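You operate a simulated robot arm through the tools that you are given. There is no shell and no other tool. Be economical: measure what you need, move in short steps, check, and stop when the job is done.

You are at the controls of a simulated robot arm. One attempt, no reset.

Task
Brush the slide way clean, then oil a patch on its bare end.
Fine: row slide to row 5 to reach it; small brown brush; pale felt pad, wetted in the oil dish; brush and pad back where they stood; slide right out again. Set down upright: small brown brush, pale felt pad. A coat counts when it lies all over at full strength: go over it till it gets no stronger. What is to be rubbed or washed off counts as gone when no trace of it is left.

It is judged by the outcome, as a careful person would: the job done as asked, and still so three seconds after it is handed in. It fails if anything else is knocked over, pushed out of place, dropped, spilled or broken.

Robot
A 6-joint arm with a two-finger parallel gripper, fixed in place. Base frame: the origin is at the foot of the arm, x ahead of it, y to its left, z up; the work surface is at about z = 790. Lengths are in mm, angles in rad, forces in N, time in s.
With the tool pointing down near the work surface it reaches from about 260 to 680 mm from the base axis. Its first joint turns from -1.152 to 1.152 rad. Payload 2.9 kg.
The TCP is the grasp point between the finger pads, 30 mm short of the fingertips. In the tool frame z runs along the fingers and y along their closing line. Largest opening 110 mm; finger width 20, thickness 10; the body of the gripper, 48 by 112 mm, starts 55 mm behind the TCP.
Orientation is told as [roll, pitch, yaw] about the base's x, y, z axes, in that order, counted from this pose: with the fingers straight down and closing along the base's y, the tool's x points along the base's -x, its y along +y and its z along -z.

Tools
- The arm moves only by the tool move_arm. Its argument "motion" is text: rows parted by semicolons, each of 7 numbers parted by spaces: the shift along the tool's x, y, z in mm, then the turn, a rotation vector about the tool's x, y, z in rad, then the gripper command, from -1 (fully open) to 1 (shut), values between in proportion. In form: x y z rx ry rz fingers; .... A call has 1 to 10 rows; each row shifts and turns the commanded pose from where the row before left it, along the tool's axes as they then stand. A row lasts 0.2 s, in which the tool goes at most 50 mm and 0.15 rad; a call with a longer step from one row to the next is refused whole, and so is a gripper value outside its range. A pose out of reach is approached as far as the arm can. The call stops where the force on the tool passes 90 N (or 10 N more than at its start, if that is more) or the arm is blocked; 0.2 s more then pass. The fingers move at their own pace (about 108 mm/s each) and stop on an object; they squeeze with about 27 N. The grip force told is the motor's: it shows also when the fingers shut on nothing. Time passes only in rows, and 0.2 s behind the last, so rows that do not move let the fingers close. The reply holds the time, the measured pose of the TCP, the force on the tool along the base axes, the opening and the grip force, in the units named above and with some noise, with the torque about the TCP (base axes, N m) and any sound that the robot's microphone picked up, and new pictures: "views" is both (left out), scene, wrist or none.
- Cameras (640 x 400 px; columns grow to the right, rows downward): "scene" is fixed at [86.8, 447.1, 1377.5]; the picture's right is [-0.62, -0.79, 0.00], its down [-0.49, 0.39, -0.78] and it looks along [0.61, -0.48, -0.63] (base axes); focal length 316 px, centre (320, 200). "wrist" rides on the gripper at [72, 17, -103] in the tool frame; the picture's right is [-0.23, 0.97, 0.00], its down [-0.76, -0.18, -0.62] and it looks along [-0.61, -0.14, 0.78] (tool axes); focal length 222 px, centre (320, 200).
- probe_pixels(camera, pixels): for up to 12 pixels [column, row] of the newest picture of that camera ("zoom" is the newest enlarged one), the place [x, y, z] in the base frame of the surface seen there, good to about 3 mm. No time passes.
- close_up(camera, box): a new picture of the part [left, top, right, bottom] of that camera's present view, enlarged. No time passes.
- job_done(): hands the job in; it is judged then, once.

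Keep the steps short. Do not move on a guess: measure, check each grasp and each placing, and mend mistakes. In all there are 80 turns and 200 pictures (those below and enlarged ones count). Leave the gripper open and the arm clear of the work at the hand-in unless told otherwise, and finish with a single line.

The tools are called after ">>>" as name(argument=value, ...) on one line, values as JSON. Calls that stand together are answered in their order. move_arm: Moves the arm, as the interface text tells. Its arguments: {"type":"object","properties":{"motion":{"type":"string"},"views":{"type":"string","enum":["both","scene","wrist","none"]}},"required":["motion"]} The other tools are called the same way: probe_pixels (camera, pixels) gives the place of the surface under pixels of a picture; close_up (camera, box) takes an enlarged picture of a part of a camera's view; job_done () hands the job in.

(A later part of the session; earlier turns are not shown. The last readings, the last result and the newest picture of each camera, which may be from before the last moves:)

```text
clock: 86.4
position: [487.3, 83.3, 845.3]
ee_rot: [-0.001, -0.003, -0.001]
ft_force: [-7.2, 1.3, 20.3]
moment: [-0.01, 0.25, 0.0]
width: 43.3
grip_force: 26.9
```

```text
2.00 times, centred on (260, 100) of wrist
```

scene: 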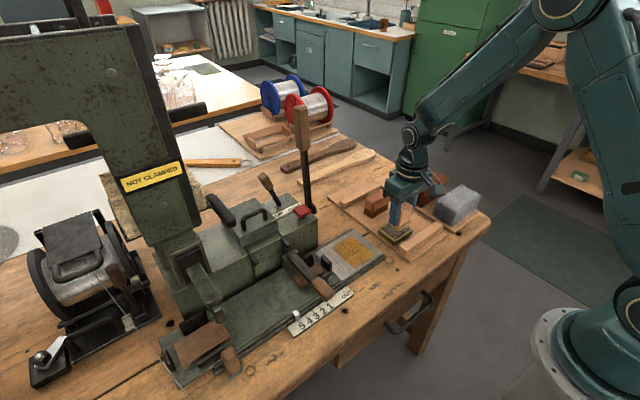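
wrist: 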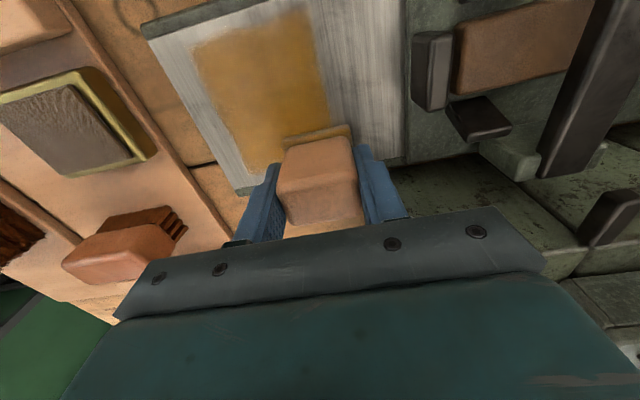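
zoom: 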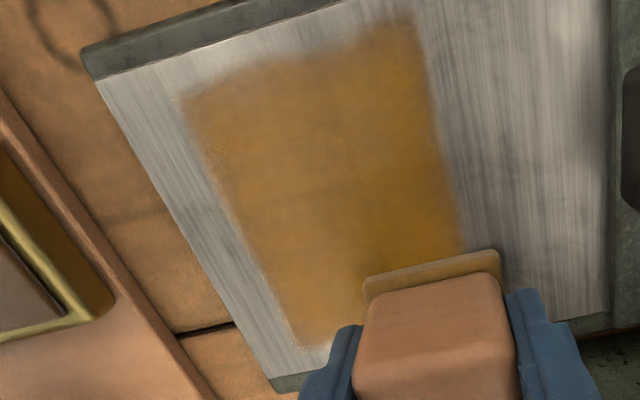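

Repeat the lanes back the other way with the same contact.

>>> move_arm(motion="16 0 0 0 0 0 1;16 0 0 0 0 0 1;16 0 0.2 0 0 0 1;16 0 0.3 0 0 0 1;0 -12 0 0 0 0 1;-16 0 0 0 0 0 1;-16 0 0 0 0 0 1;-16 0 0 0 0 0 1;-16 0 0 0 0 0 1;0 -12 0 0 0 0 1", views="none")

>>> move_arm(motion="16 0 0 0 0 0 1;16 0 0 0 0 0 1;16 0 0.2 0 0 0 1;16 0 0.2 0 0 0 1;0 -12 0 0 0 0 1;-16 0 0 0 0 0 1;-16 0 0 0 0 0 1;-16 0 0 0 0 0 1;-16 0 0 0 0 0 1;0 -12 0 0 0 0 1", views="none")

>>> move_arm(motion="16 0 0 0 0 0 1;16 0 0 0 0 0 1;16 0 0.2 0 0 0 1;16 0 0.2 0 0 0 1;0 16 0 0 0 0 1;0 16 0 0 0 0 1;0 16 0 0 0 0 1;0 -16 0 0 0 0 1;0 -16 0 0 0 0 1;0 -16 0 0 0 0 1", views="none")

>>> move_arm(motion="0 0 -20 0 0 0 1;0 -30 -25 0 0 0 1;0 -30 0 0 0 0 1;0 -42 0 0 0 0 1;0 0 0 0 0 0 1")

>>> close_up(camera="scene", box=[320, 210, 420, 290])

>>> close_up(camera="wrist", box=[350, 0, 600, 180])

```text
clock: 88.6
position: [489.1, 58.7, 843.8]
ee_rot: [0.001, -0.002, 0.002]
ft_force: [1.6, 6.3, 15.4]
moment: [0.15, 0.11, -0.07]
width: 43.1
grip_force: 27.1
```

```text
clock: 90.8
position: [485.6, 39.0, 840.9]
ee_rot: [-0.001, 0.001, 0.001]
ft_force: [0.1, -0.1, -0.8]
moment: [0.01, 0.0, 0.01]
width: 43.4
grip_force: 26.7
```

```text
clock: 93.0
position: [422.5, 37.3, 840.9]
ee_rot: [0.001, 0.0, 0.001]
ft_force: [0.5, 0.9, 0.0]
moment: [-0.03, 0.01, 0.01]
width: 43.4
grip_force: 27.4
```

```text
clock: 94.2
position: [420.0, -65.4, 887.2]
ee_rot: [0.001, 0.0, 0.0]
ft_force: [-1.0, 0.1, -0.4]
moment: [-0.01, -0.03, -0.01]
width: 43.4
grip_force: 27.2
```

scene: 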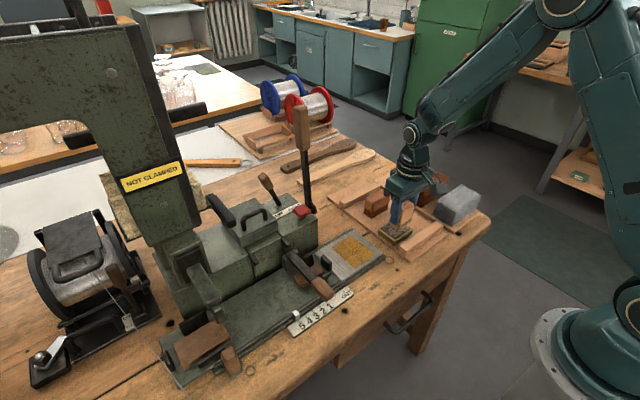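
wrist: 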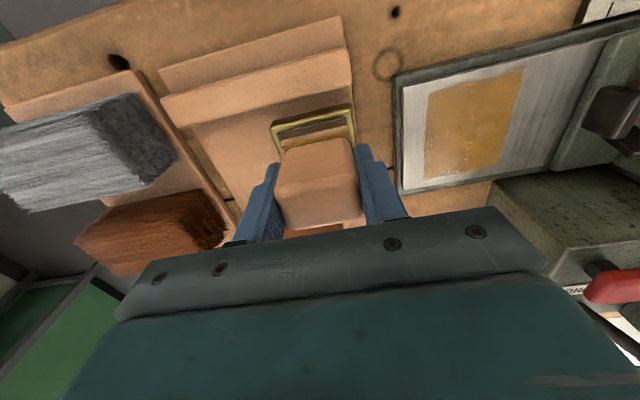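

```text
5.00 times, centred on (370, 250) of scene
```

zoom: 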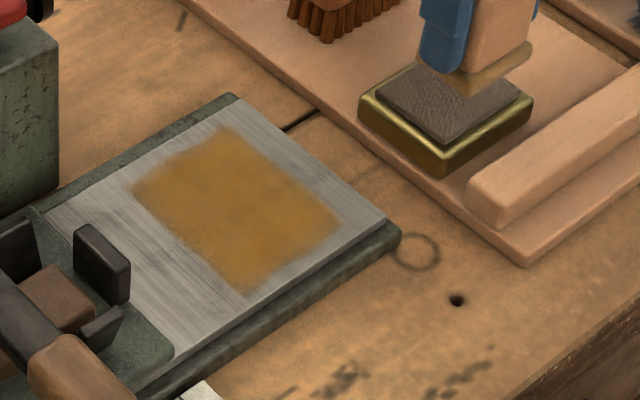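

```text
2.22 times, centred on (475, 90) of wrist
```

zoom: 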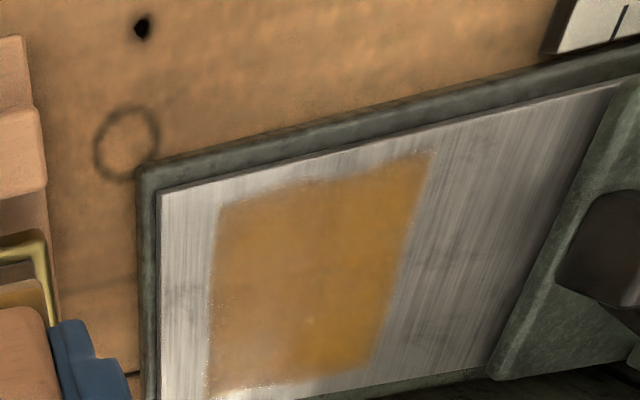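

>>> close_up(camera="scene", box=[335, 225, 400, 275])

>>> close_up(camera="scene", box=[380, 185, 440, 245])

```text
8.00 times, centred on (368, 250) of scene
```

zoom: 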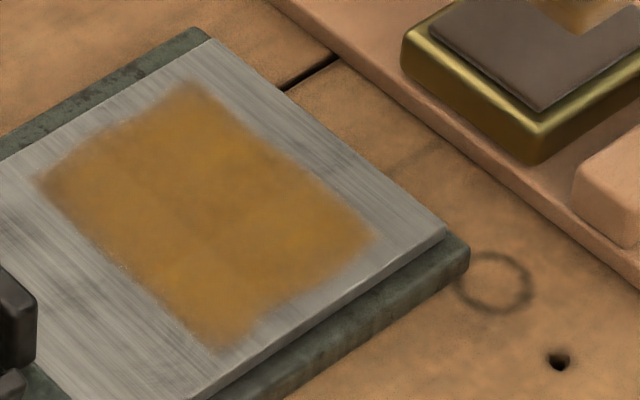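

```text
6.67 times, centred on (410, 215) of scene
```

zoom: 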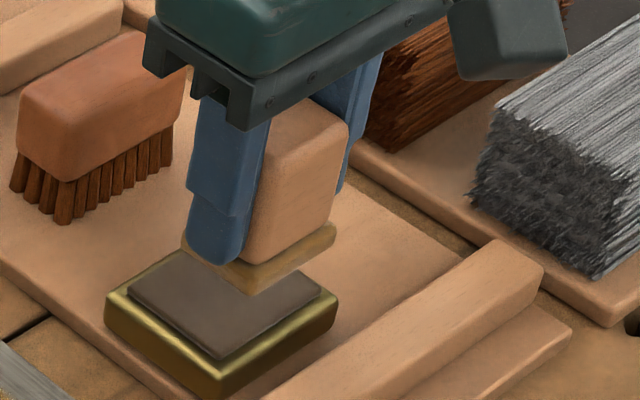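

Looks saturated; for certainty one more wet coat. Re-wet.

>>> move_arm(motion="-13 -6 0 0 0 0 1;0 0 15 0 0 0 1;0 0 10 0 0 0 1;0 0 3 0 0 0 1;0 0 0 0 0 0 1", views="none")

>>> move_arm(motion="0 0 1 0 0 0 1;0 0 0 0 0 0 1", views="none")

>>> move_arm(motion="0 0 1 0 0 0 1;0 0 0 0 0 0 1", views="none")

>>> move_arm(motion="0 0 1 0 0 0 1;0 0 0 0 0 0 1", views="none")

```text
clock: 95.4
position: [435.2, -70.1, 859.6]
ee_rot: [-0.001, 0.002, -0.001]
ft_force: [0.3, 0.5, -0.1]
moment: [0.0, 0.02, 0.01]
width: 43.3
grip_force: 26.9
```

```text
clock: 96.0
position: [434.5, -70.4, 858.8]
ee_rot: [0.0, -0.001, 0.001]
ft_force: [0.1, 0.2, -1.0]
moment: [0.02, 0.01, -0.02]
width: 43.3
grip_force: 26.7
```

```text
clock: 96.6
position: [435.9, -71.1, 858.9]
ee_rot: [0.0, -0.001, -0.001]
ft_force: [-0.7, 0.6, -0.9]
moment: [-0.04, 0.01, -0.03]
width: 43.3
grip_force: 27.0
```

```text
clock: 97.2
position: [436.2, -70.7, 857.1]
ee_rot: [-0.002, 0.001, -0.001]
ft_force: [-0.8, 0.2, 0.0]
moment: [0.0, -0.01, 0.0]
width: 43.5
grip_force: 27.6
```

>>> move_arm(motion="0 0 1 0 0 0 1;0 0 0 0 0 0 1", views="none")

>>> move_arm(motion="0 0 1 0 0 0 1;0 0 0 0 0 0 1", views="none")

>>> move_arm(motion="0 0 0.8 0 0 0 1;0 0 0 0 0 0 1", views="none")

```text
clock: 97.8
position: [434.6, -72.4, 854.0]
ee_rot: [0.001, 0.0, 0.001]
ft_force: [0.6, 0.5, -0.3]
moment: [0.0, 0.01, 0.0]
width: 43.2
grip_force: 26.8
```

```text
clock: 98.4
position: [434.3, -72.0, 853.9]
ee_rot: [0.0, -0.002, 0.001]
ft_force: [-1.4, 0.1, 9.3]
moment: [0.03, 0.14, 0.01]
width: 43.2
grip_force: 27.0
```

```text
clock: 99.0
position: [434.6, -71.7, 854.5]
ee_rot: [-0.001, -0.002, 0.0]
ft_force: [-6.8, 3.7, 26.0]
moment: [0.12, 0.28, 0.0]
width: 43.6
grip_force: 27.0
```

>>> move_arm(motion="0 0 -0.6 0 0 0 1;0 0 0 0 0 0 1;0 0 0 0 0 0 1;0 0 0 0 0 0 1;0 0 -25 0 0 0 1;5 37 0 0 0 0 1;5 37 0 0 0 0 1;6 36 0 0 0 0 1;0 0 25 0 0 0 1;0 0 9 0 0 0 1", views="none")

>>> move_arm(motion="0 0 2 0 0 0 1;0 0 1.0 0 0 0 1;0 0 0 0 0 0 1", views="none")

```text
clock: 101.2
position: [418.8, 37.4, 845.1]
ee_rot: [0.001, 0.0, 0.001]
ft_force: [0.8, 0.8, 0.3]
moment: [-0.03, 0.01, -0.01]
width: 43.2
grip_force: 27.3
```

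```text
clock: 102.0
position: [419.1, 38.3, 842.5]
ee_rot: [0.001, 0.0, -0.001]
ft_force: [0.2, -1.1, -0.6]
moment: [0.01, -0.02, 0.02]
width: 43.2
grip_force: 27.0
```

>>> move_arm(motion="0 0 0.7 0 0 0 1;0 0 0 0 0 0 1", views="none")

>>> move_arm(motion="0 0 0.6 0 0 0 1;0 0 0 0 0 0 1", views="none")

```text
clock: 102.6
position: [419.1, 38.8, 841.5]
ee_rot: [-0.001, 0.001, 0.001]
ft_force: [-0.1, -0.2, -1.2]
moment: [-0.02, 0.03, 0.02]
width: 43.5
grip_force: 27.2
```

```text
clock: 103.2
position: [420.4, 38.6, 842.4]
ee_rot: [0.001, 0.001, 0.0]
ft_force: [0.4, 0.3, -0.4]
moment: [-0.03, -0.02, -0.01]
width: 43.3
grip_force: 27.1
```

>>> move_arm(motion="0 0 0.7 0 0 0 1;0 0 0 0 0 0 1", views="none")

>>> move_arm(motion="0 0 0.7 0 0 0 1;0 0 0 0 0 0 1", views="wrist")

```text
clock: 103.8
position: [418.4, 39.3, 840.6]
ee_rot: [-0.001, -0.001, -0.001]
ft_force: [-0.1, -0.3, -0.2]
moment: [-0.02, -0.02, 0.01]
width: 43.1
grip_force: 27.1
```

```text
clock: 104.4
position: [419.2, 37.8, 840.7]
ee_rot: [-0.001, 0.001, -0.001]
ft_force: [-0.4, 0.0, 0.8]
moment: [-0.01, 0.01, 0.01]
width: 43.2
grip_force: 27.0
```

wrist: 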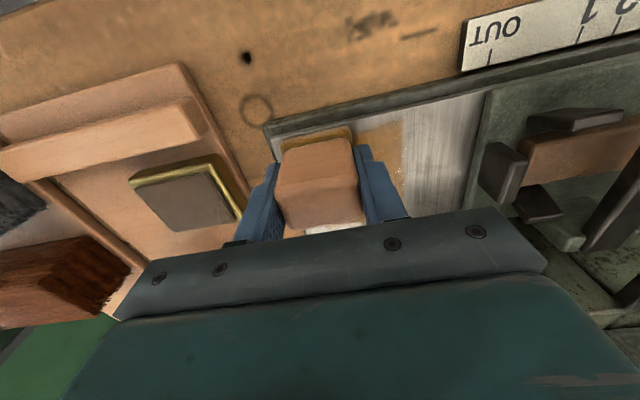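

Add 0.6 mm, then lanes with mild contact.

>>> move_arm(motion="0 0 0.6 0 0 0 1;0 0 0 0 0 0 1", views="none")

>>> move_arm(motion="-14 0 0 0 0 0 1;-18 0 0 0 0 0 1;-18 0 0 0 0 0 1;-18 0 0 0 0 0 1;0 12 0.1 0 0 0 1;18 0 0.1 0 0 0 1;18 0 0 0 0 0 1;18 0 0 0 0 0 1;16 0 0 0 0 0 1;0 12 0.2 0 0 0 1", views="none")

>>> move_arm(motion="-16 0 0 0 0 0 1;-18 0 0 0 0 0 1;-18 0 0 0 0 0 1;-18 0 0 0 0 0 1;0 12 0.2 0 0 0 1;18 0 0.1 0 0 0 1;18 0 0 0 0 0 1;18 0 0 0 0 0 1;16 0 0 0 0 0 1;0 12 0.2 0 0 0 1", views="none")

```text
clock: 105.0
position: [420.1, 38.3, 840.7]
ee_rot: [0.001, 0.001, 0.001]
ft_force: [-6.7, -3.5, 19.2]
moment: [-0.07, 0.22, -0.02]
width: 43.4
grip_force: 27.2
```

```text
clock: 107.2
position: [419.7, 61.3, 838.7]
ee_rot: [-0.004, -0.004, -0.004]
ft_force: [1.3, -17.7, 43.1]
moment: [-0.35, -0.09, -0.01]
width: 43.4
grip_force: 26.8
```

```text
clock: 109.4
position: [417.6, 85.0, 839.3]
ee_rot: [-0.005, -0.002, -0.003]
ft_force: [-0.3, -17.1, 42.7]
moment: [-0.27, -0.06, 0.02]
width: 43.4
grip_force: 26.8
```

Force reached 43 N; ease 0.8 mm and do the last lanes, then lift and look.

>>> move_arm(motion="0 0 -0.9 0 0 0 1;-17 0 0 0 0 0 1;-18 0 0 0 0 0 1;-18 0 0 0 0 0 1;-17 0 0 0 0 0 1;0 -16 0 0 0 0 1;0 -16 0 0 0 0 1;0 -16 0 0 0 0 1;0 0 0 0 0 0 1", views="none")

>>> move_arm(motion="17 0 0 0 0 0 1;18 0 0 0 0 0 1;18 0 0 0 0 0 1;17 0 0 0 0 0 1;0 16 0 0 0 0 1;0 16 0 0 0 0 1;0 16 0 0 0 0 1;0 0 0 0 0 0 1", views="none")

>>> move_arm(motion="0 0 -20 0 0 0 1;0 -30 -30 0 0 0 1;0 -48 0 0 0 0 1;0 -48 0 0 0 0 1;0 -40 0 0 0 0 1;-8 -40 0 0 0 0 1;-8 -32 0 0 0 0 1;0 0 0 0 0 0 1")

>>> close_up(camera="scene", box=[335, 225, 400, 275])

>>> close_up(camera="scene", box=[370, 160, 470, 240])

```text
clock: 111.4
position: [490.1, 39.1, 839.2]
ee_rot: [0.0, 0.001, 0.0]
ft_force: [1.3, 3.2, 8.6]
moment: [0.16, -0.18, 0.05]
width: 43.2
grip_force: 27.2
```

```text
clock: 113.2
position: [418.6, 86.6, 839.3]
ee_rot: [0.001, -0.001, -0.001]
ft_force: [0.1, -6.6, 22.7]
moment: [-0.22, 0.0, -0.03]
width: 43.4
grip_force: 26.7
```

```text
clock: 115.0
position: [432.7, -151.2, 887.4]
ee_rot: [0.0, 0.001, 0.001]
ft_force: [-0.4, -0.9, 0.1]
moment: [0.02, 0.01, -0.03]
width: 43.5
grip_force: 26.8
```

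scene: 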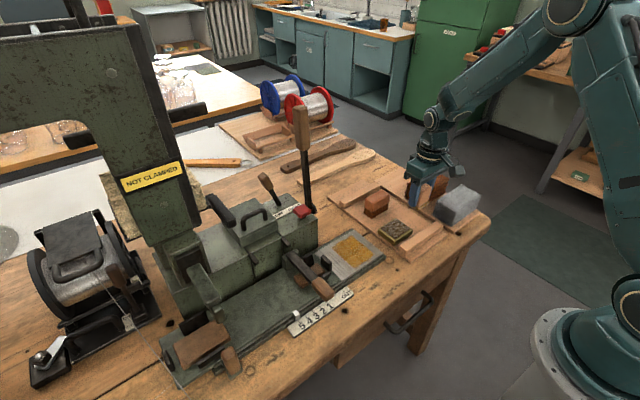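
wrist: 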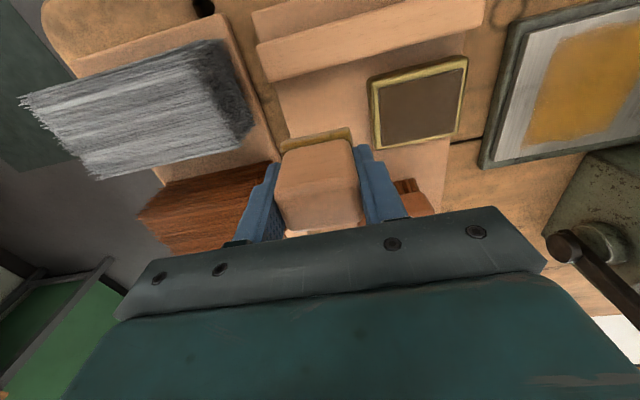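

```text
8.00 times, centred on (368, 250) of scene
```

zoom: 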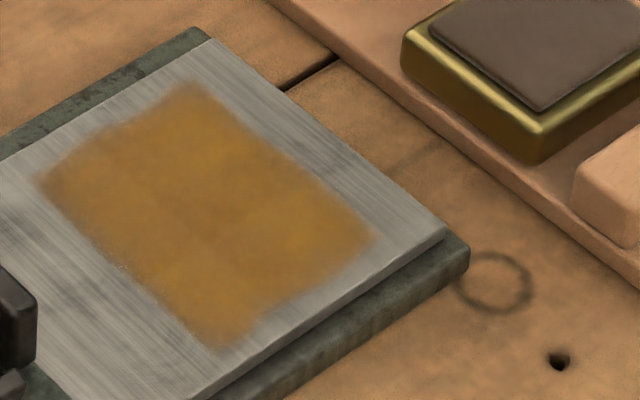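

```text
5.00 times, centred on (420, 200) of scene
```

zoom: 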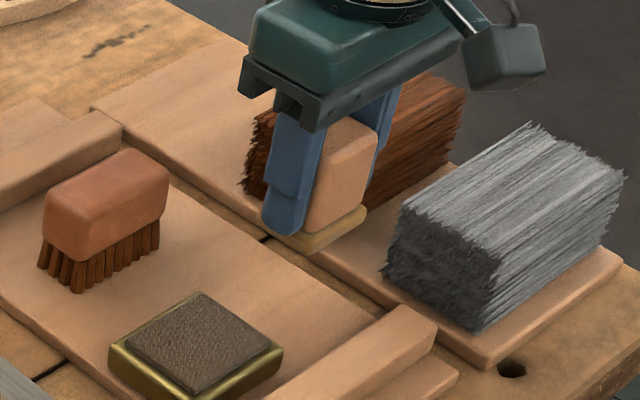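

Coat unchanged by the extra pass—saturated. Lower the pad at its original spot.

>>> move_arm(motion="0 -3 20 0 0 0 1;0 0 20 0 0 0 1;0 0 10 0 0 0 1;0 0 2 0 0 0 1;0 0 0 0 0 0 1", views="scene")

>>> move_arm(motion="0 0 1 0 0 0 1;0 0 0 0 0 0 1", views="none")

>>> move_arm(motion="0 0 1 0 0 0 1;0 0 0 0 0 0 1", views="none")

>>> close_up(camera="scene", box=[380, 180, 470, 240])

```text
clock: 116.2
position: [433.0, -154.0, 838.0]
ee_rot: [-0.001, 0.0, 0.001]
ft_force: [-0.3, 0.4, -0.1]
moment: [0.02, 0.01, -0.01]
width: 43.2
grip_force: 27.3
```

scene: 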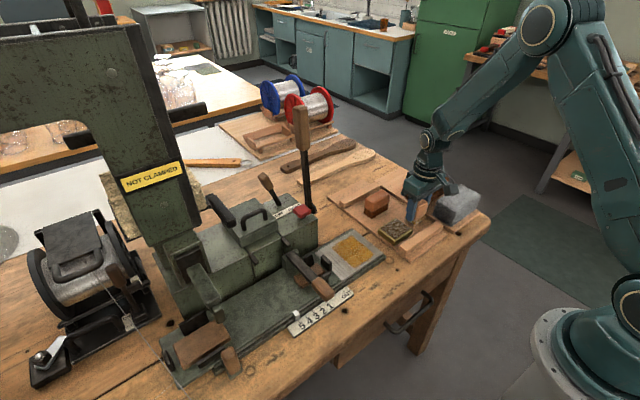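

```text
clock: 116.8
position: [433.9, -154.8, 836.4]
ee_rot: [0.0, 0.001, 0.0]
ft_force: [-0.3, 0.4, -0.3]
moment: [-0.03, -0.02, -0.02]
width: 43.6
grip_force: 26.8
```

```text
clock: 117.4
position: [433.9, -153.3, 835.9]
ee_rot: [-0.001, 0.0, 0.0]
ft_force: [-0.3, 0.3, -0.7]
moment: [-0.02, -0.03, -0.03]
width: 43.6
grip_force: 27.2
```

```text
6.67 times, centred on (425, 210) of scene
```

zoom: 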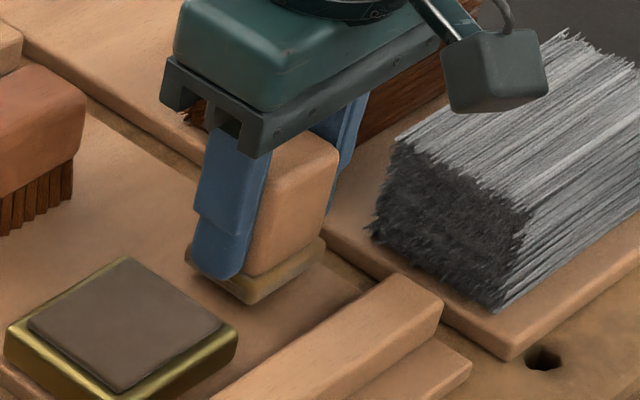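

>>> move_arm(motion="0 0 1 0 0 0 1;0 0 0.7 0 0 0 1;0 0 0 0 0 0 1", views="none")

>>> move_arm(motion="0 0 0.9 0 0 0 1;0 0 0 0 0 0 1", views="none")

>>> move_arm(motion="0 0 0.9 0 0 0 1;0 0 0 0 0 0 1", views="none")

```text
clock: 118.2
position: [435.0, -154.1, 833.8]
ee_rot: [-0.002, -0.001, 0.0]
ft_force: [0.0, -0.8, -0.5]
moment: [0.05, -0.02, 0.02]
width: 43.2
grip_force: 27.0
```

```text
clock: 118.8
position: [435.5, -154.6, 831.8]
ee_rot: [0.0, 0.0, -0.001]
ft_force: [0.5, 0.4, -0.5]
moment: [0.0, -0.01, -0.01]
width: 43.3
grip_force: 26.9
```

```text
clock: 119.4
position: [433.9, -154.4, 831.7]
ee_rot: [0.0, 0.0, 0.002]
ft_force: [0.2, -0.2, -0.5]
moment: [-0.01, 0.03, 0.05]
width: 43.2
grip_force: 26.6
```

>>> move_arm(motion="0 0 0.8 0 0 0 1;0 0 0 0 0 0 1", views="none")

>>> move_arm(motion="0 0 0.8 0 0 0 1;0 0 0 0 0 0 1", views="none")

```text
clock: 120.0
position: [432.7, -153.3, 831.4]
ee_rot: [-0.001, 0.001, 0.0]
ft_force: [-0.6, 0.3, -1.3]
moment: [-0.01, 0.01, 0.01]
width: 43.1
grip_force: 27.7
```

```text
clock: 120.6
position: [434.3, -154.2, 831.1]
ee_rot: [-0.001, 0.001, 0.0]
ft_force: [-3.7, 0.2, 8.1]
moment: [0.01, 0.07, 0.01]
width: 43.4
grip_force: 27.0
```

Touched down (8 N). Release to 60 mm and rise straight up.

>>> move_arm(motion="0 0 -0.3 0 0 0 0.15;0 0 0 0 0 0 -0.09;0 0 0 0 0 0 -0.09;0 0 -15 0 0 0 -0.09;0 0 -40 0 0 0 -0.09;0 0 -40 0 0 0 -0.09;0 35 -20 0 0 0 -0.09;0 45 0 0 0 0 -0.09;0 0 0 0 0 0 -0.09")

>>> close_up(camera="scene", box=[350, 180, 450, 250])

```text
clock: 122.6
position: [435.8, -72.8, 943.2]
ee_rot: [0.001, 0.001, 0.001]
ft_force: [0.1, 0.2, 0.4]
moment: [-0.02, -0.04, -0.01]
width: 60.1
grip_force: 0.2
```

scene: 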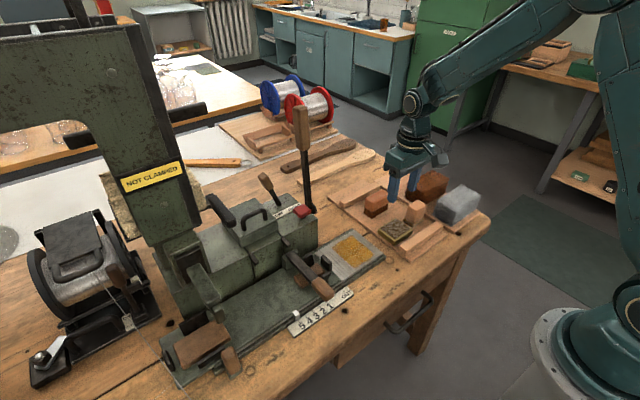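
wrist: 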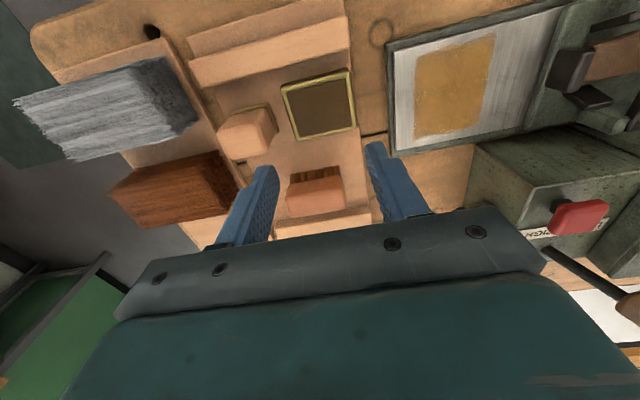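

```text
5.71 times, centred on (400, 215) of scene
```

zoom: 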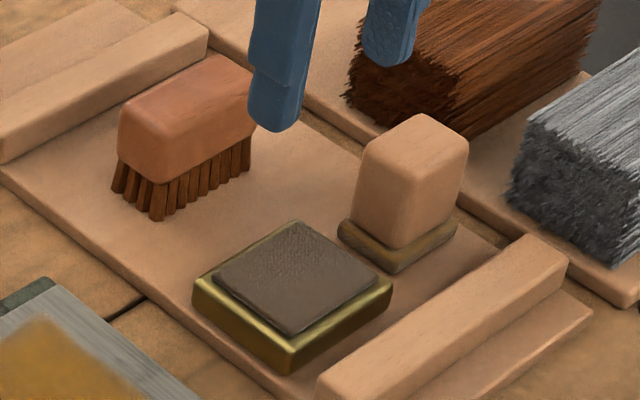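

Pad is upright but appears a few mm off its former spot; measure.

>>> probe_pixels(camera="zoom", pixels=[[371, 143], [421, 120], [463, 153], [411, 173], [340, 240], [392, 270], [396, 243], [205, 100], [158, 212], [115, 185], [420, 140]])

>>> close_up(camera="wrist", box=[180, 60, 380, 200])

```text
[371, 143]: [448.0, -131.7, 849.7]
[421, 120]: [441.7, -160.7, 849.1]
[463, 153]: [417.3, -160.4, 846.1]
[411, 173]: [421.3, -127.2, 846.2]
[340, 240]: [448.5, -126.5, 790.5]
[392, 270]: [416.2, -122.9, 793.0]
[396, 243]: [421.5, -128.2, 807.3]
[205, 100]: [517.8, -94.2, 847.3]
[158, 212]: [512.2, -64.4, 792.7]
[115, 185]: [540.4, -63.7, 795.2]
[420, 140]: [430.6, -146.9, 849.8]
```

```text
2.86 times, centred on (280, 130) of wrist
```

zoom: 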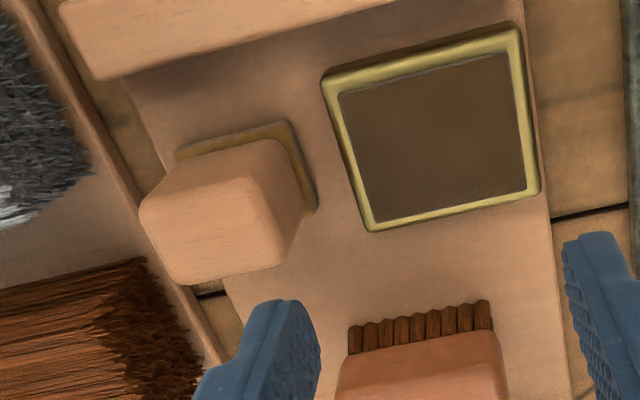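

Pad sits ~7.5 mm too far in +y and ~2 mm short in x (it was centred by the grip). I regrasp it and shift it back.

>>> move_arm(motion="0 -40 0 0 0 0 -0.09;0 -40 0 0 0 0 -0.09;0 0 40 0 0 0 -0.09;0 0 40 0 0 0 -0.09;0 0 28 0 0 0 -0.09;0 0 0 0 0 0 1;0 0 0 0 0 0 1;0 0 0 0 0 0 1", views="none")

>>> move_arm(motion="0 0 -4 0 0 0 1;-2 -4 0 0 0 0 1;0 -3.5 0 0 0 0 1;0 0 2.5 0 0 0 1;0 0 0 0 0 0 1", views="scene")

>>> close_up(camera="scene", box=[350, 180, 450, 250])

```text
clock: 123.7
position: [436.5, -158.0, 879.0]
ee_rot: [-0.003, -0.011, 0.003]
ft_force: [-3.4, 0.1, 17.6]
moment: [0.58, 0.16, 0.1]
width: 60.4
grip_force: 0.5
stopped in row 5: the force on the tool passed its limit at 139 N (the readings are from after the stop); the commanded pose is now the measured one
```

```text
clock: 124.8
position: [438.2, -164.8, 879.7]
ee_rot: [-0.002, -0.01, 0.004]
ft_force: [-8.2, 13.7, 41.5]
moment: [0.54, 0.46, -0.24]
width: 0.0
grip_force: 27.0
```

scene: 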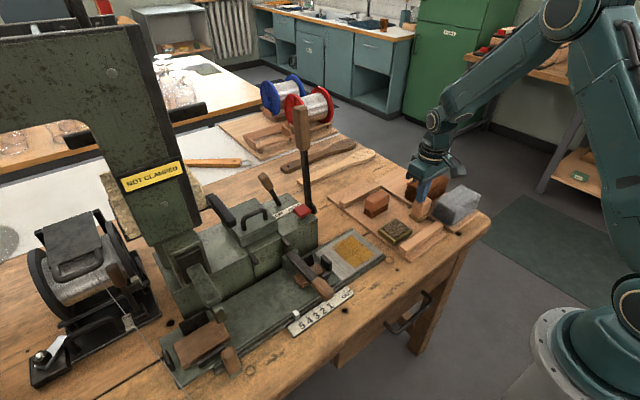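

```text
5.71 times, centred on (400, 215) of scene
```

zoom: 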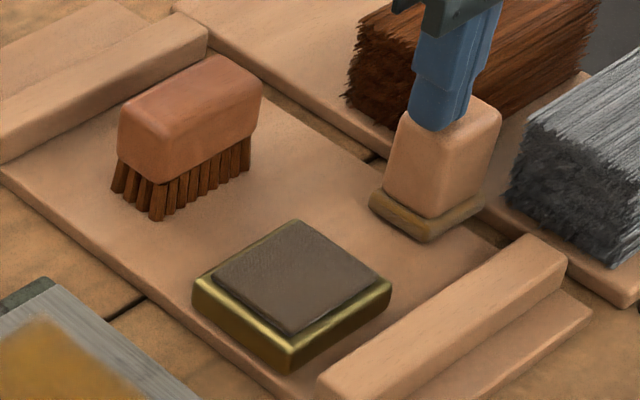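

A finger caught the pad's top and nudged it; it is still upright. I raise straight up first and look.

>>> move_arm(motion="0 0 -10 0 0 0 1;0 0 -30 0 0 0 1;0 0 -40 0 0 0 1;0 0 -20 0 0 0 1;0 0 0 0 0 0 1")

>>> close_up(camera="scene", box=[350, 180, 450, 250])

>>> close_up(camera="wrist", box=[220, 80, 420, 220])

```text
clock: 126.0
position: [436.1, -166.4, 978.3]
ee_rot: [0.0, -0.007, 0.002]
ft_force: [-0.1, 1.0, -0.7]
moment: [0.01, 0.01, 0.04]
width: 0.0
grip_force: 27.6
```

scene: 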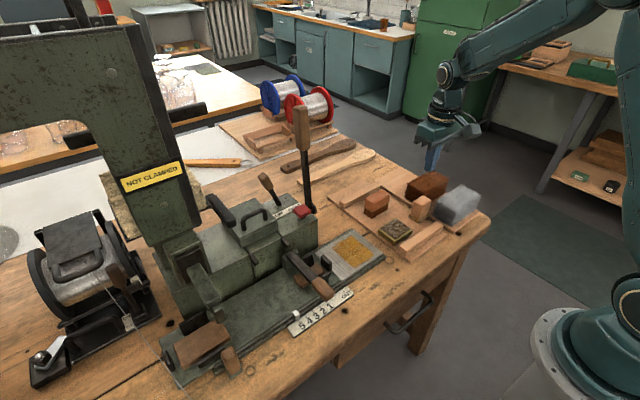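
wrist: 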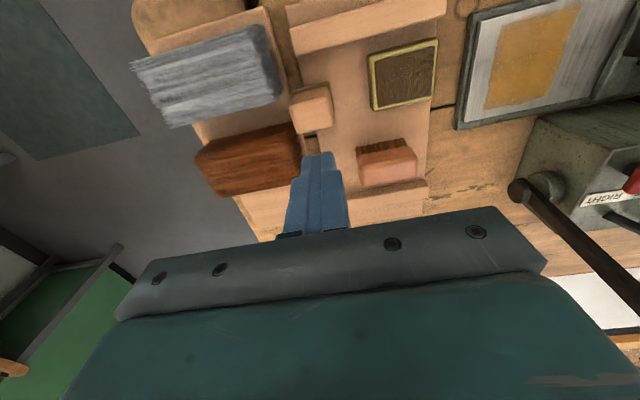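

```text
5.71 times, centred on (400, 215) of scene
```

zoom: 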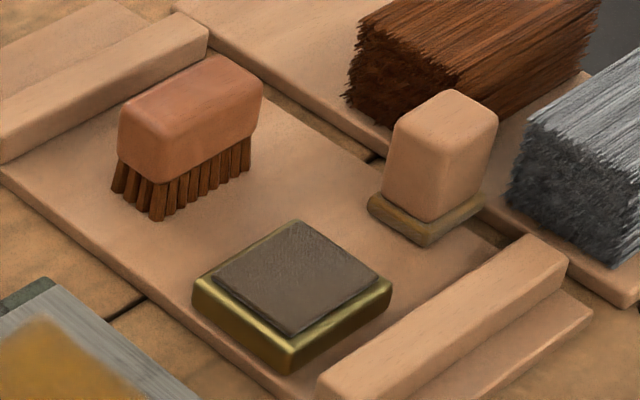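

```text
2.86 times, centred on (320, 150) of wrist
```

zoom: 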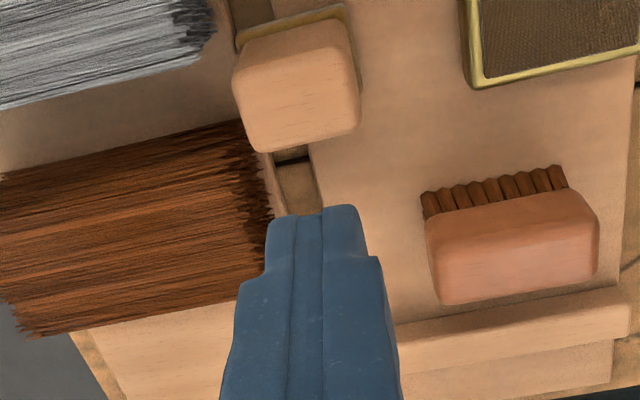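

>>> probe_pixels(camera="zoom", pixels=[[240, 60], [345, 30], [355, 110], [255, 145], [300, 80], [237, 95], [360, 75], [470, 80], [430, 250], [595, 220]])

>>> probe_pixels(camera="scene", pixels=[[419.5, 200], [429, 196.5], [436, 202], [427, 206], [428, 202], [415, 216], [425, 222], [434, 217], [417, 213], [386, 197]])

```text
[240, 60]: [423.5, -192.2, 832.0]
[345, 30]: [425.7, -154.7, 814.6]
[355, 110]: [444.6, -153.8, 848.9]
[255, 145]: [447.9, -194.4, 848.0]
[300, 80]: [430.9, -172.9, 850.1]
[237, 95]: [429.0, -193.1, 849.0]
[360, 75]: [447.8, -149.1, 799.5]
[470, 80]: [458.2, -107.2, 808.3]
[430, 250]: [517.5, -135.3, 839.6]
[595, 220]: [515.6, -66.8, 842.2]
```

```text
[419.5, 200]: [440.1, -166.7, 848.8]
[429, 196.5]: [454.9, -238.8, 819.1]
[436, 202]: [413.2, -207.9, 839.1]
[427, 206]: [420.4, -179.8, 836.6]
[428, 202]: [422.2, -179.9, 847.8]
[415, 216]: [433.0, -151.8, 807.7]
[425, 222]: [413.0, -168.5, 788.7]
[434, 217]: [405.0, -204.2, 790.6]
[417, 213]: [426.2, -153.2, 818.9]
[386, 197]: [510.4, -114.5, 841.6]
```

>>> close_up(camera="wrist", box=[120, 20, 380, 200])

>>> probe_pixels(camera="wrist", pixels=[[280, 100], [284, 85], [293, 125], [290, 118], [270, 110], [283, 108], [275, 60], [265, 30], [255, 105], [285, 95], [297, 150], [288, 112]])

```text
2.22 times, centred on (250, 110) of wrist
```

zoom: 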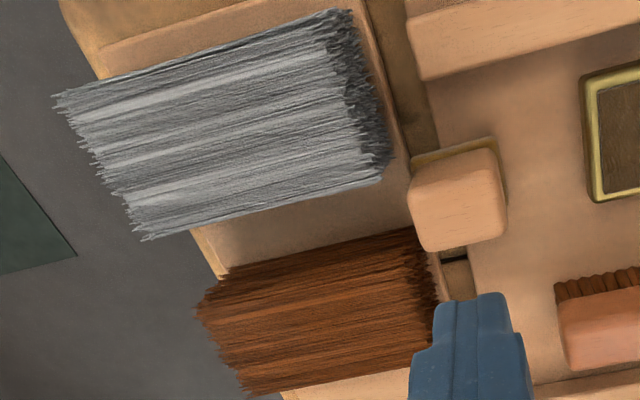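

```text
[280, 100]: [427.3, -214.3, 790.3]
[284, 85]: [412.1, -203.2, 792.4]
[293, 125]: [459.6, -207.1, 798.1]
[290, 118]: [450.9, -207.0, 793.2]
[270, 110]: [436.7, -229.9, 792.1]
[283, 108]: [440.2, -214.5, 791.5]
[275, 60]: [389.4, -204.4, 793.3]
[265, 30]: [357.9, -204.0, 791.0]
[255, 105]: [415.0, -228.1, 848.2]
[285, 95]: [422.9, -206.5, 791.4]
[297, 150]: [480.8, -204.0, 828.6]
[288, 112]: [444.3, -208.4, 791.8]
```

Pad centre now ≈(434,−174), block 40 mm wide. There's a gap between the big brushes for a finger; I approach with a 54 mm opening at y≈−172 and check at a safe height.

>>> move_arm(motion="0 -6 0 0 0 0 0.02;0 0 40 0 0 0 0.02;0 0 40 0 0 0 0.02;0 0 10 0 0 0 0.02;0 0 0 0 0 0 0.02")

>>> close_up(camera="wrist", box=[220, 80, 420, 220])

>>> close_up(camera="scene", box=[390, 160, 470, 230])

```text
clock: 127.2
position: [436.5, -171.7, 888.7]
ee_rot: [-0.001, -0.008, 0.001]
ft_force: [0.8, 0.0, -0.6]
moment: [0.02, 0.03, 0.02]
width: 54.2
grip_force: 0.0
```

scene: 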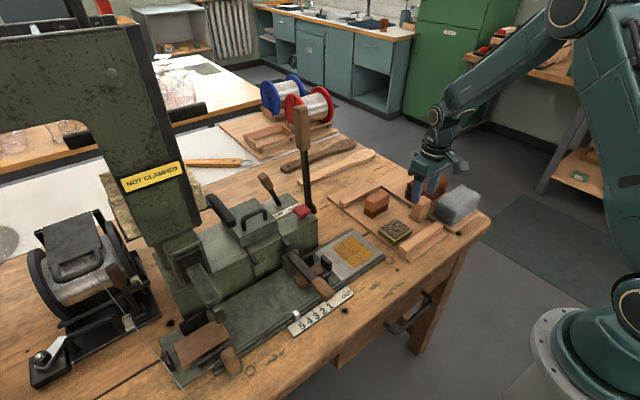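
wrist: 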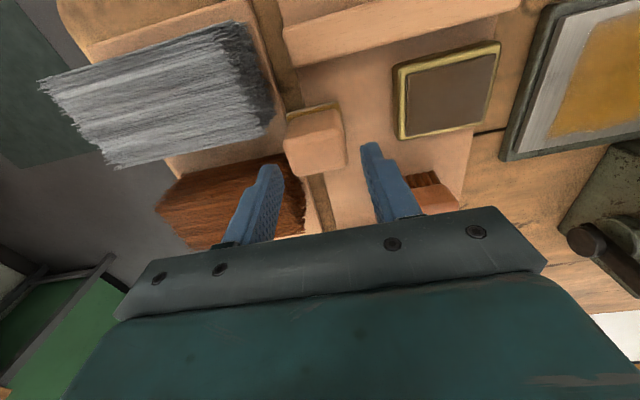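

```text
2.86 times, centred on (320, 150) of wrist
```

zoom: 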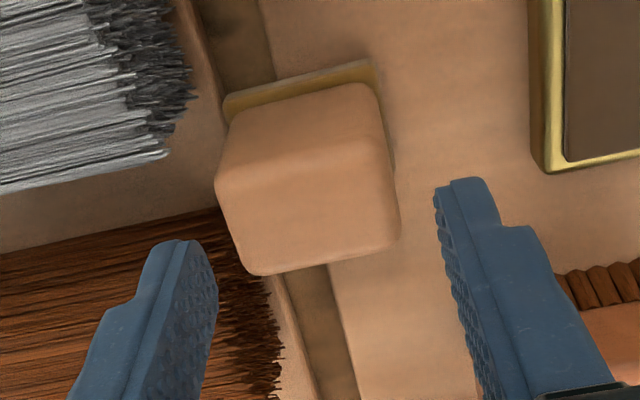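

```text
5.71 times, centred on (430, 195) of scene
```

zoom: 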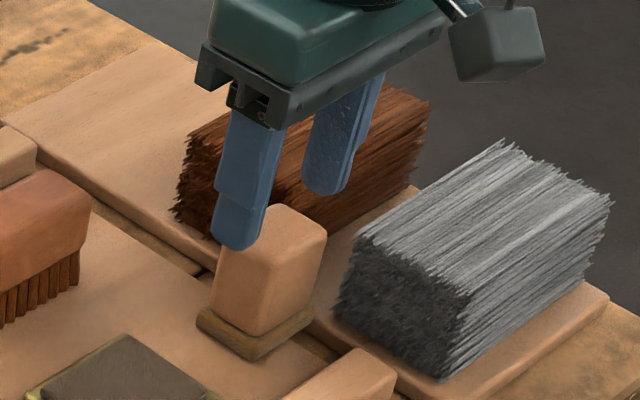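

Shift 2 mm more −y and descend in stages.

>>> move_arm(motion="0 -2 0 0 0 0 0.02;0 0 10 0 0 0 0.02;0 0 10 0 0 0 0.02;0 0 5 0 0 0 0.02;0 0 0 0 0 0 0.02")

>>> close_up(camera="wrist", box=[220, 80, 420, 220])

```text
clock: 128.4
position: [438.5, -173.2, 862.6]
ee_rot: [-0.001, -0.007, 0.002]
ft_force: [-0.9, -0.4, 0.5]
moment: [0.0, 0.0, 0.01]
width: 53.9
grip_force: 0.0
```

scene: 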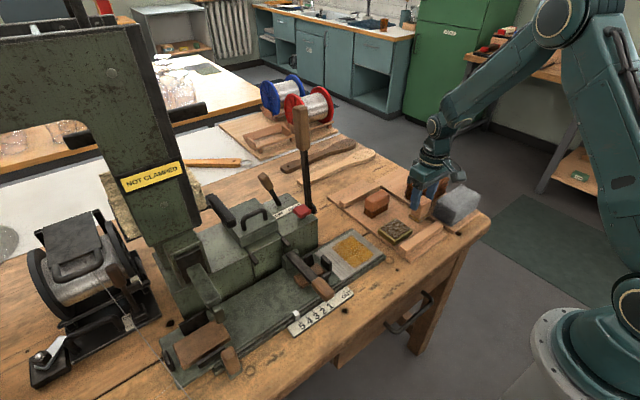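
wrist: 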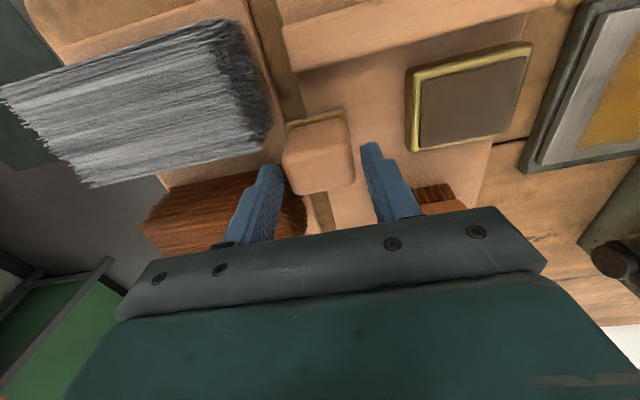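

```text
2.86 times, centred on (320, 150) of wrist
```

zoom: 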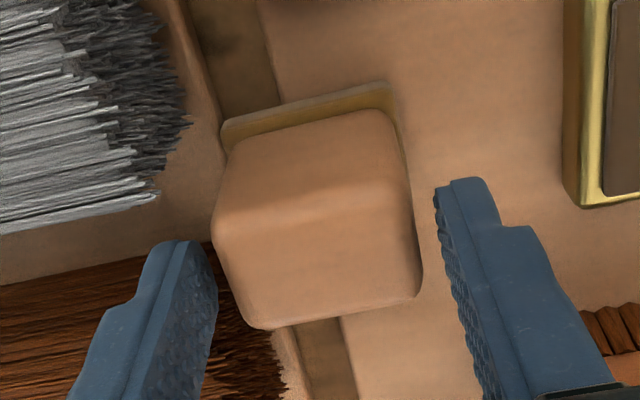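

Fingers straddle the block. Shift 3 mm −x, go down 20 mm more, and close.

>>> move_arm(motion="3 0 8 0 0 0 0.02;0 0 8 0 0 0 0.02;0 0 4 0 0 0 0.02;0 0 0 0 0 0 0.02", views="none")

>>> move_arm(motion="0 0 0 0 0 0 0.4;0 0 0 0 0 0 1;0 0 0 0 0 0 1", views="both")

>>> close_up(camera="scene", box=[350, 180, 450, 250])

```text
clock: 129.4
position: [434.2, -175.1, 844.4]
ee_rot: [-0.001, -0.006, 0.002]
ft_force: [-0.4, 0.0, -0.5]
moment: [-0.03, 0.02, 0.0]
width: 53.7
grip_force: 0.0
```

```text
clock: 130.2
position: [433.9, -175.3, 843.7]
ee_rot: [-0.001, -0.007, 0.002]
ft_force: [-0.5, 1.2, 0.7]
moment: [0.05, -0.01, -0.01]
width: 43.2
grip_force: 27.1
```

scene: 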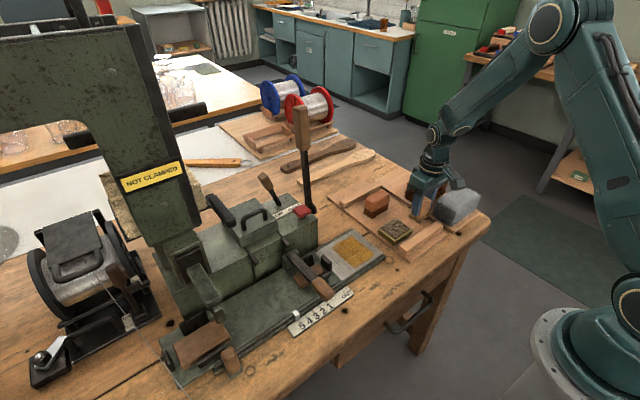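
wrist: 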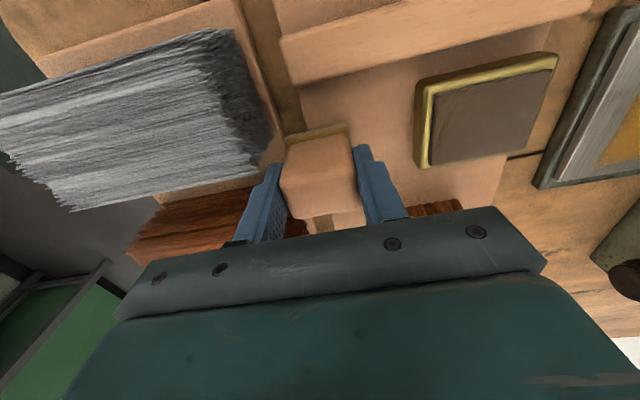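

```text
5.71 times, centred on (400, 215) of scene
```

zoom: 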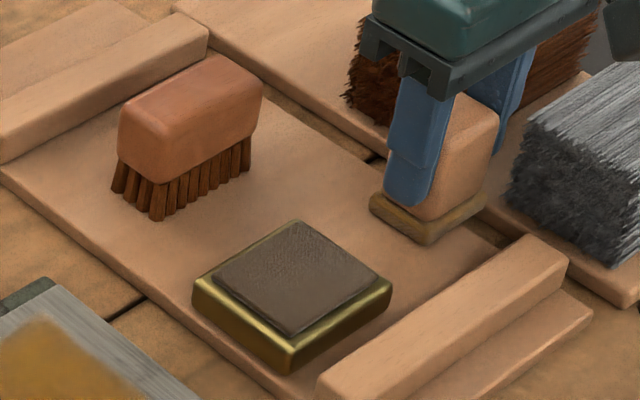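

Gripped. Lift 5 mm, move +16 y and −3 x, then compare with the original picture.

>>> move_arm(motion="0 0 -5 0 0 0 1;0 8 0 0 0 0 1;3 8 0 0 0 0 1;0 0 4 0 0 0 1;0 0 0 0 0 0 1", views="scene")

>>> close_up(camera="scene", box=[350, 180, 450, 250])

```text
clock: 131.4
position: [432.9, -158.3, 845.0]
ee_rot: [-0.001, -0.006, 0.002]
ft_force: [0.2, 0.5, 0.0]
moment: [0.01, -0.01, 0.0]
width: 43.4
grip_force: 27.5
```

scene: 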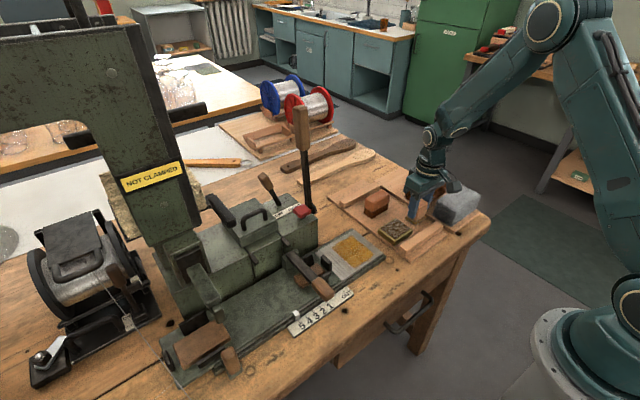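

```text
5.71 times, centred on (400, 215) of scene
```

zoom: 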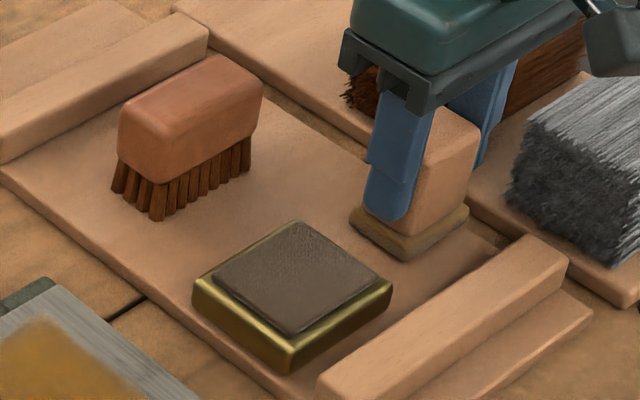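

Matches the original picture. Lower to touch.

>>> move_arm(motion="0 0 0.9 0 0 0 1;0 0 0 0 0 0 1", views="none")

>>> move_arm(motion="0 0 0.6 0 0 0 1;0 0 0 0 0 0 1", views="none")

```text
clock: 132.1
position: [433.1, -158.0, 843.2]
ee_rot: [-0.002, -0.009, 0.002]
ft_force: [-2.2, -1.3, 13.3]
moment: [0.15, 0.17, 0.03]
width: 43.2
grip_force: 26.8
```

```text
clock: 132.7
position: [433.4, -157.5, 844.2]
ee_rot: [-0.001, -0.009, 0.002]
ft_force: [-4.9, -2.0, 25.5]
moment: [0.03, 0.3, 0.0]
width: 43.2
grip_force: 27.2
```

Touching. Unload slightly and open to 54 mm only, then check.

>>> move_arm(motion="0 0 -1 0 0 0 1;0 0 0 0 0 0 0.15;0 0 0 0 0 0 0.02;0 0 0 0 0 0 0.02", views="both")

>>> close_up(camera="scene", box=[350, 180, 450, 250])

>>> close_up(camera="wrist", box=[220, 100, 420, 240])

```text
clock: 133.7
position: [432.8, -157.9, 844.0]
ee_rot: [-0.003, -0.007, 0.002]
ft_force: [0.1, 0.8, -0.4]
moment: [0.01, 0.03, -0.03]
width: 53.9
grip_force: 0.0
```

scene: 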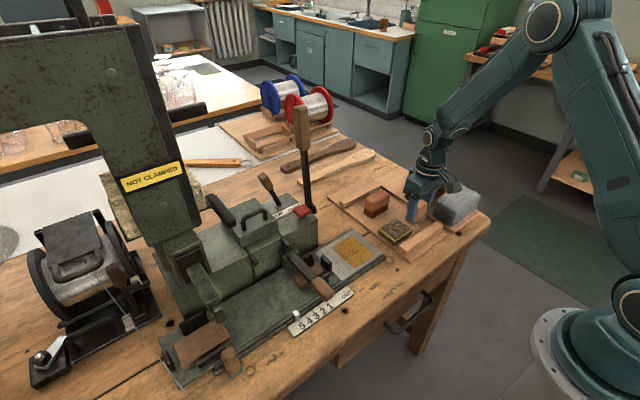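
wrist: 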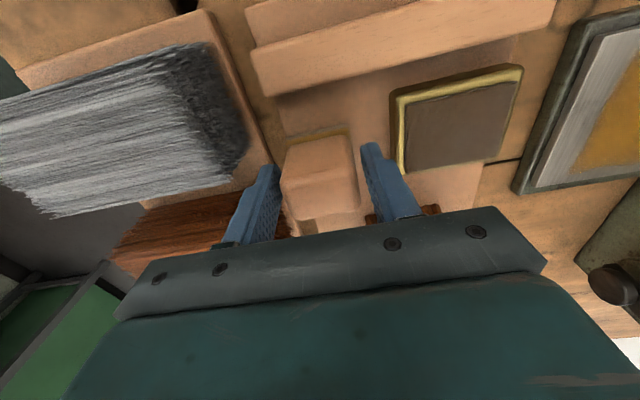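

```text
5.71 times, centred on (400, 215) of scene
```

zoom: 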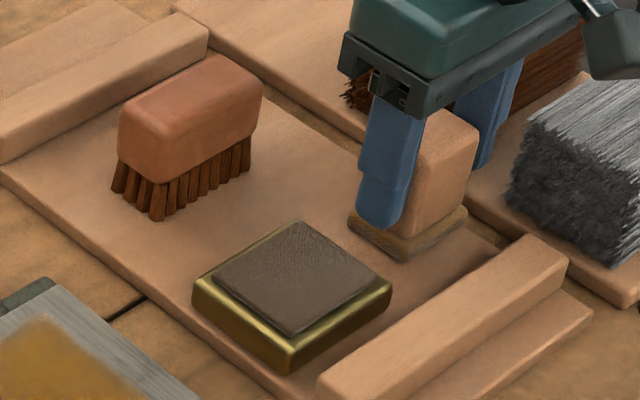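

```text
2.86 times, centred on (320, 170) of wrist
```

zoom: 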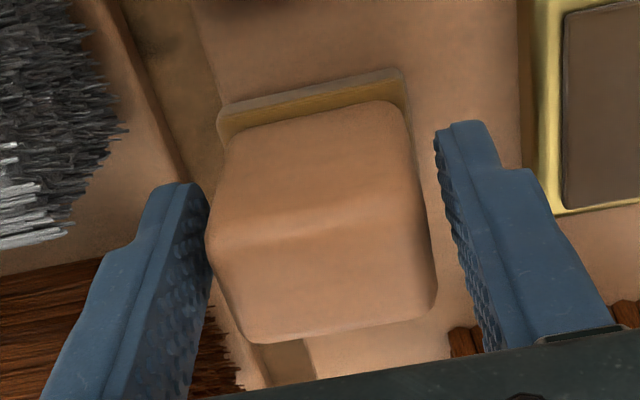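

Pad is exactly in place and clear. Rise straight up and check, then head to the slide handle.

>>> move_arm(motion="0 0 -10 0 0 0 0.02;0 0 -30 0 0 0 0.02;0 0 -40 0 0 0 0.02;0 0 -40 0 0 0 0.02;5 45 0 0 0 0 0.02;5 45 0 0 0 0 -0.2;10 45 0 0 0 0 -0.2;10 45 0 0 0 0 -0.2;10 45 0 0 0 0 -0.2;0 0 0 0 0 0 -0.2")

>>> close_up(camera="scene", box=[350, 180, 450, 250])

```text
clock: 135.8
position: [390.2, 66.2, 963.2]
ee_rot: [-0.002, -0.006, 0.002]
ft_force: [0.2, -0.3, -0.5]
moment: [-0.03, 0.06, 0.0]
width: 66.0
grip_force: 0.1
```

scene: 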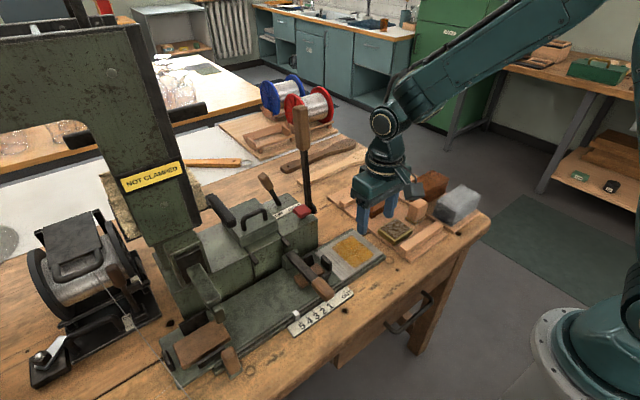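
wrist: 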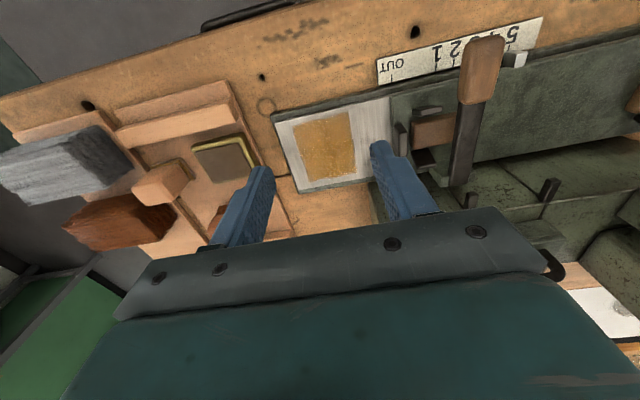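

```text
5.71 times, centred on (400, 215) of scene
5 turns are left
```

zoom: 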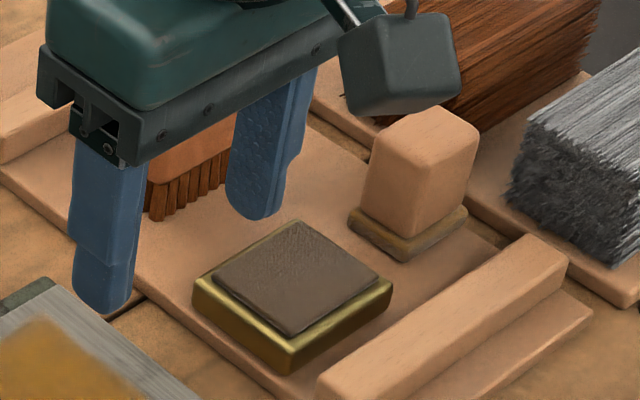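

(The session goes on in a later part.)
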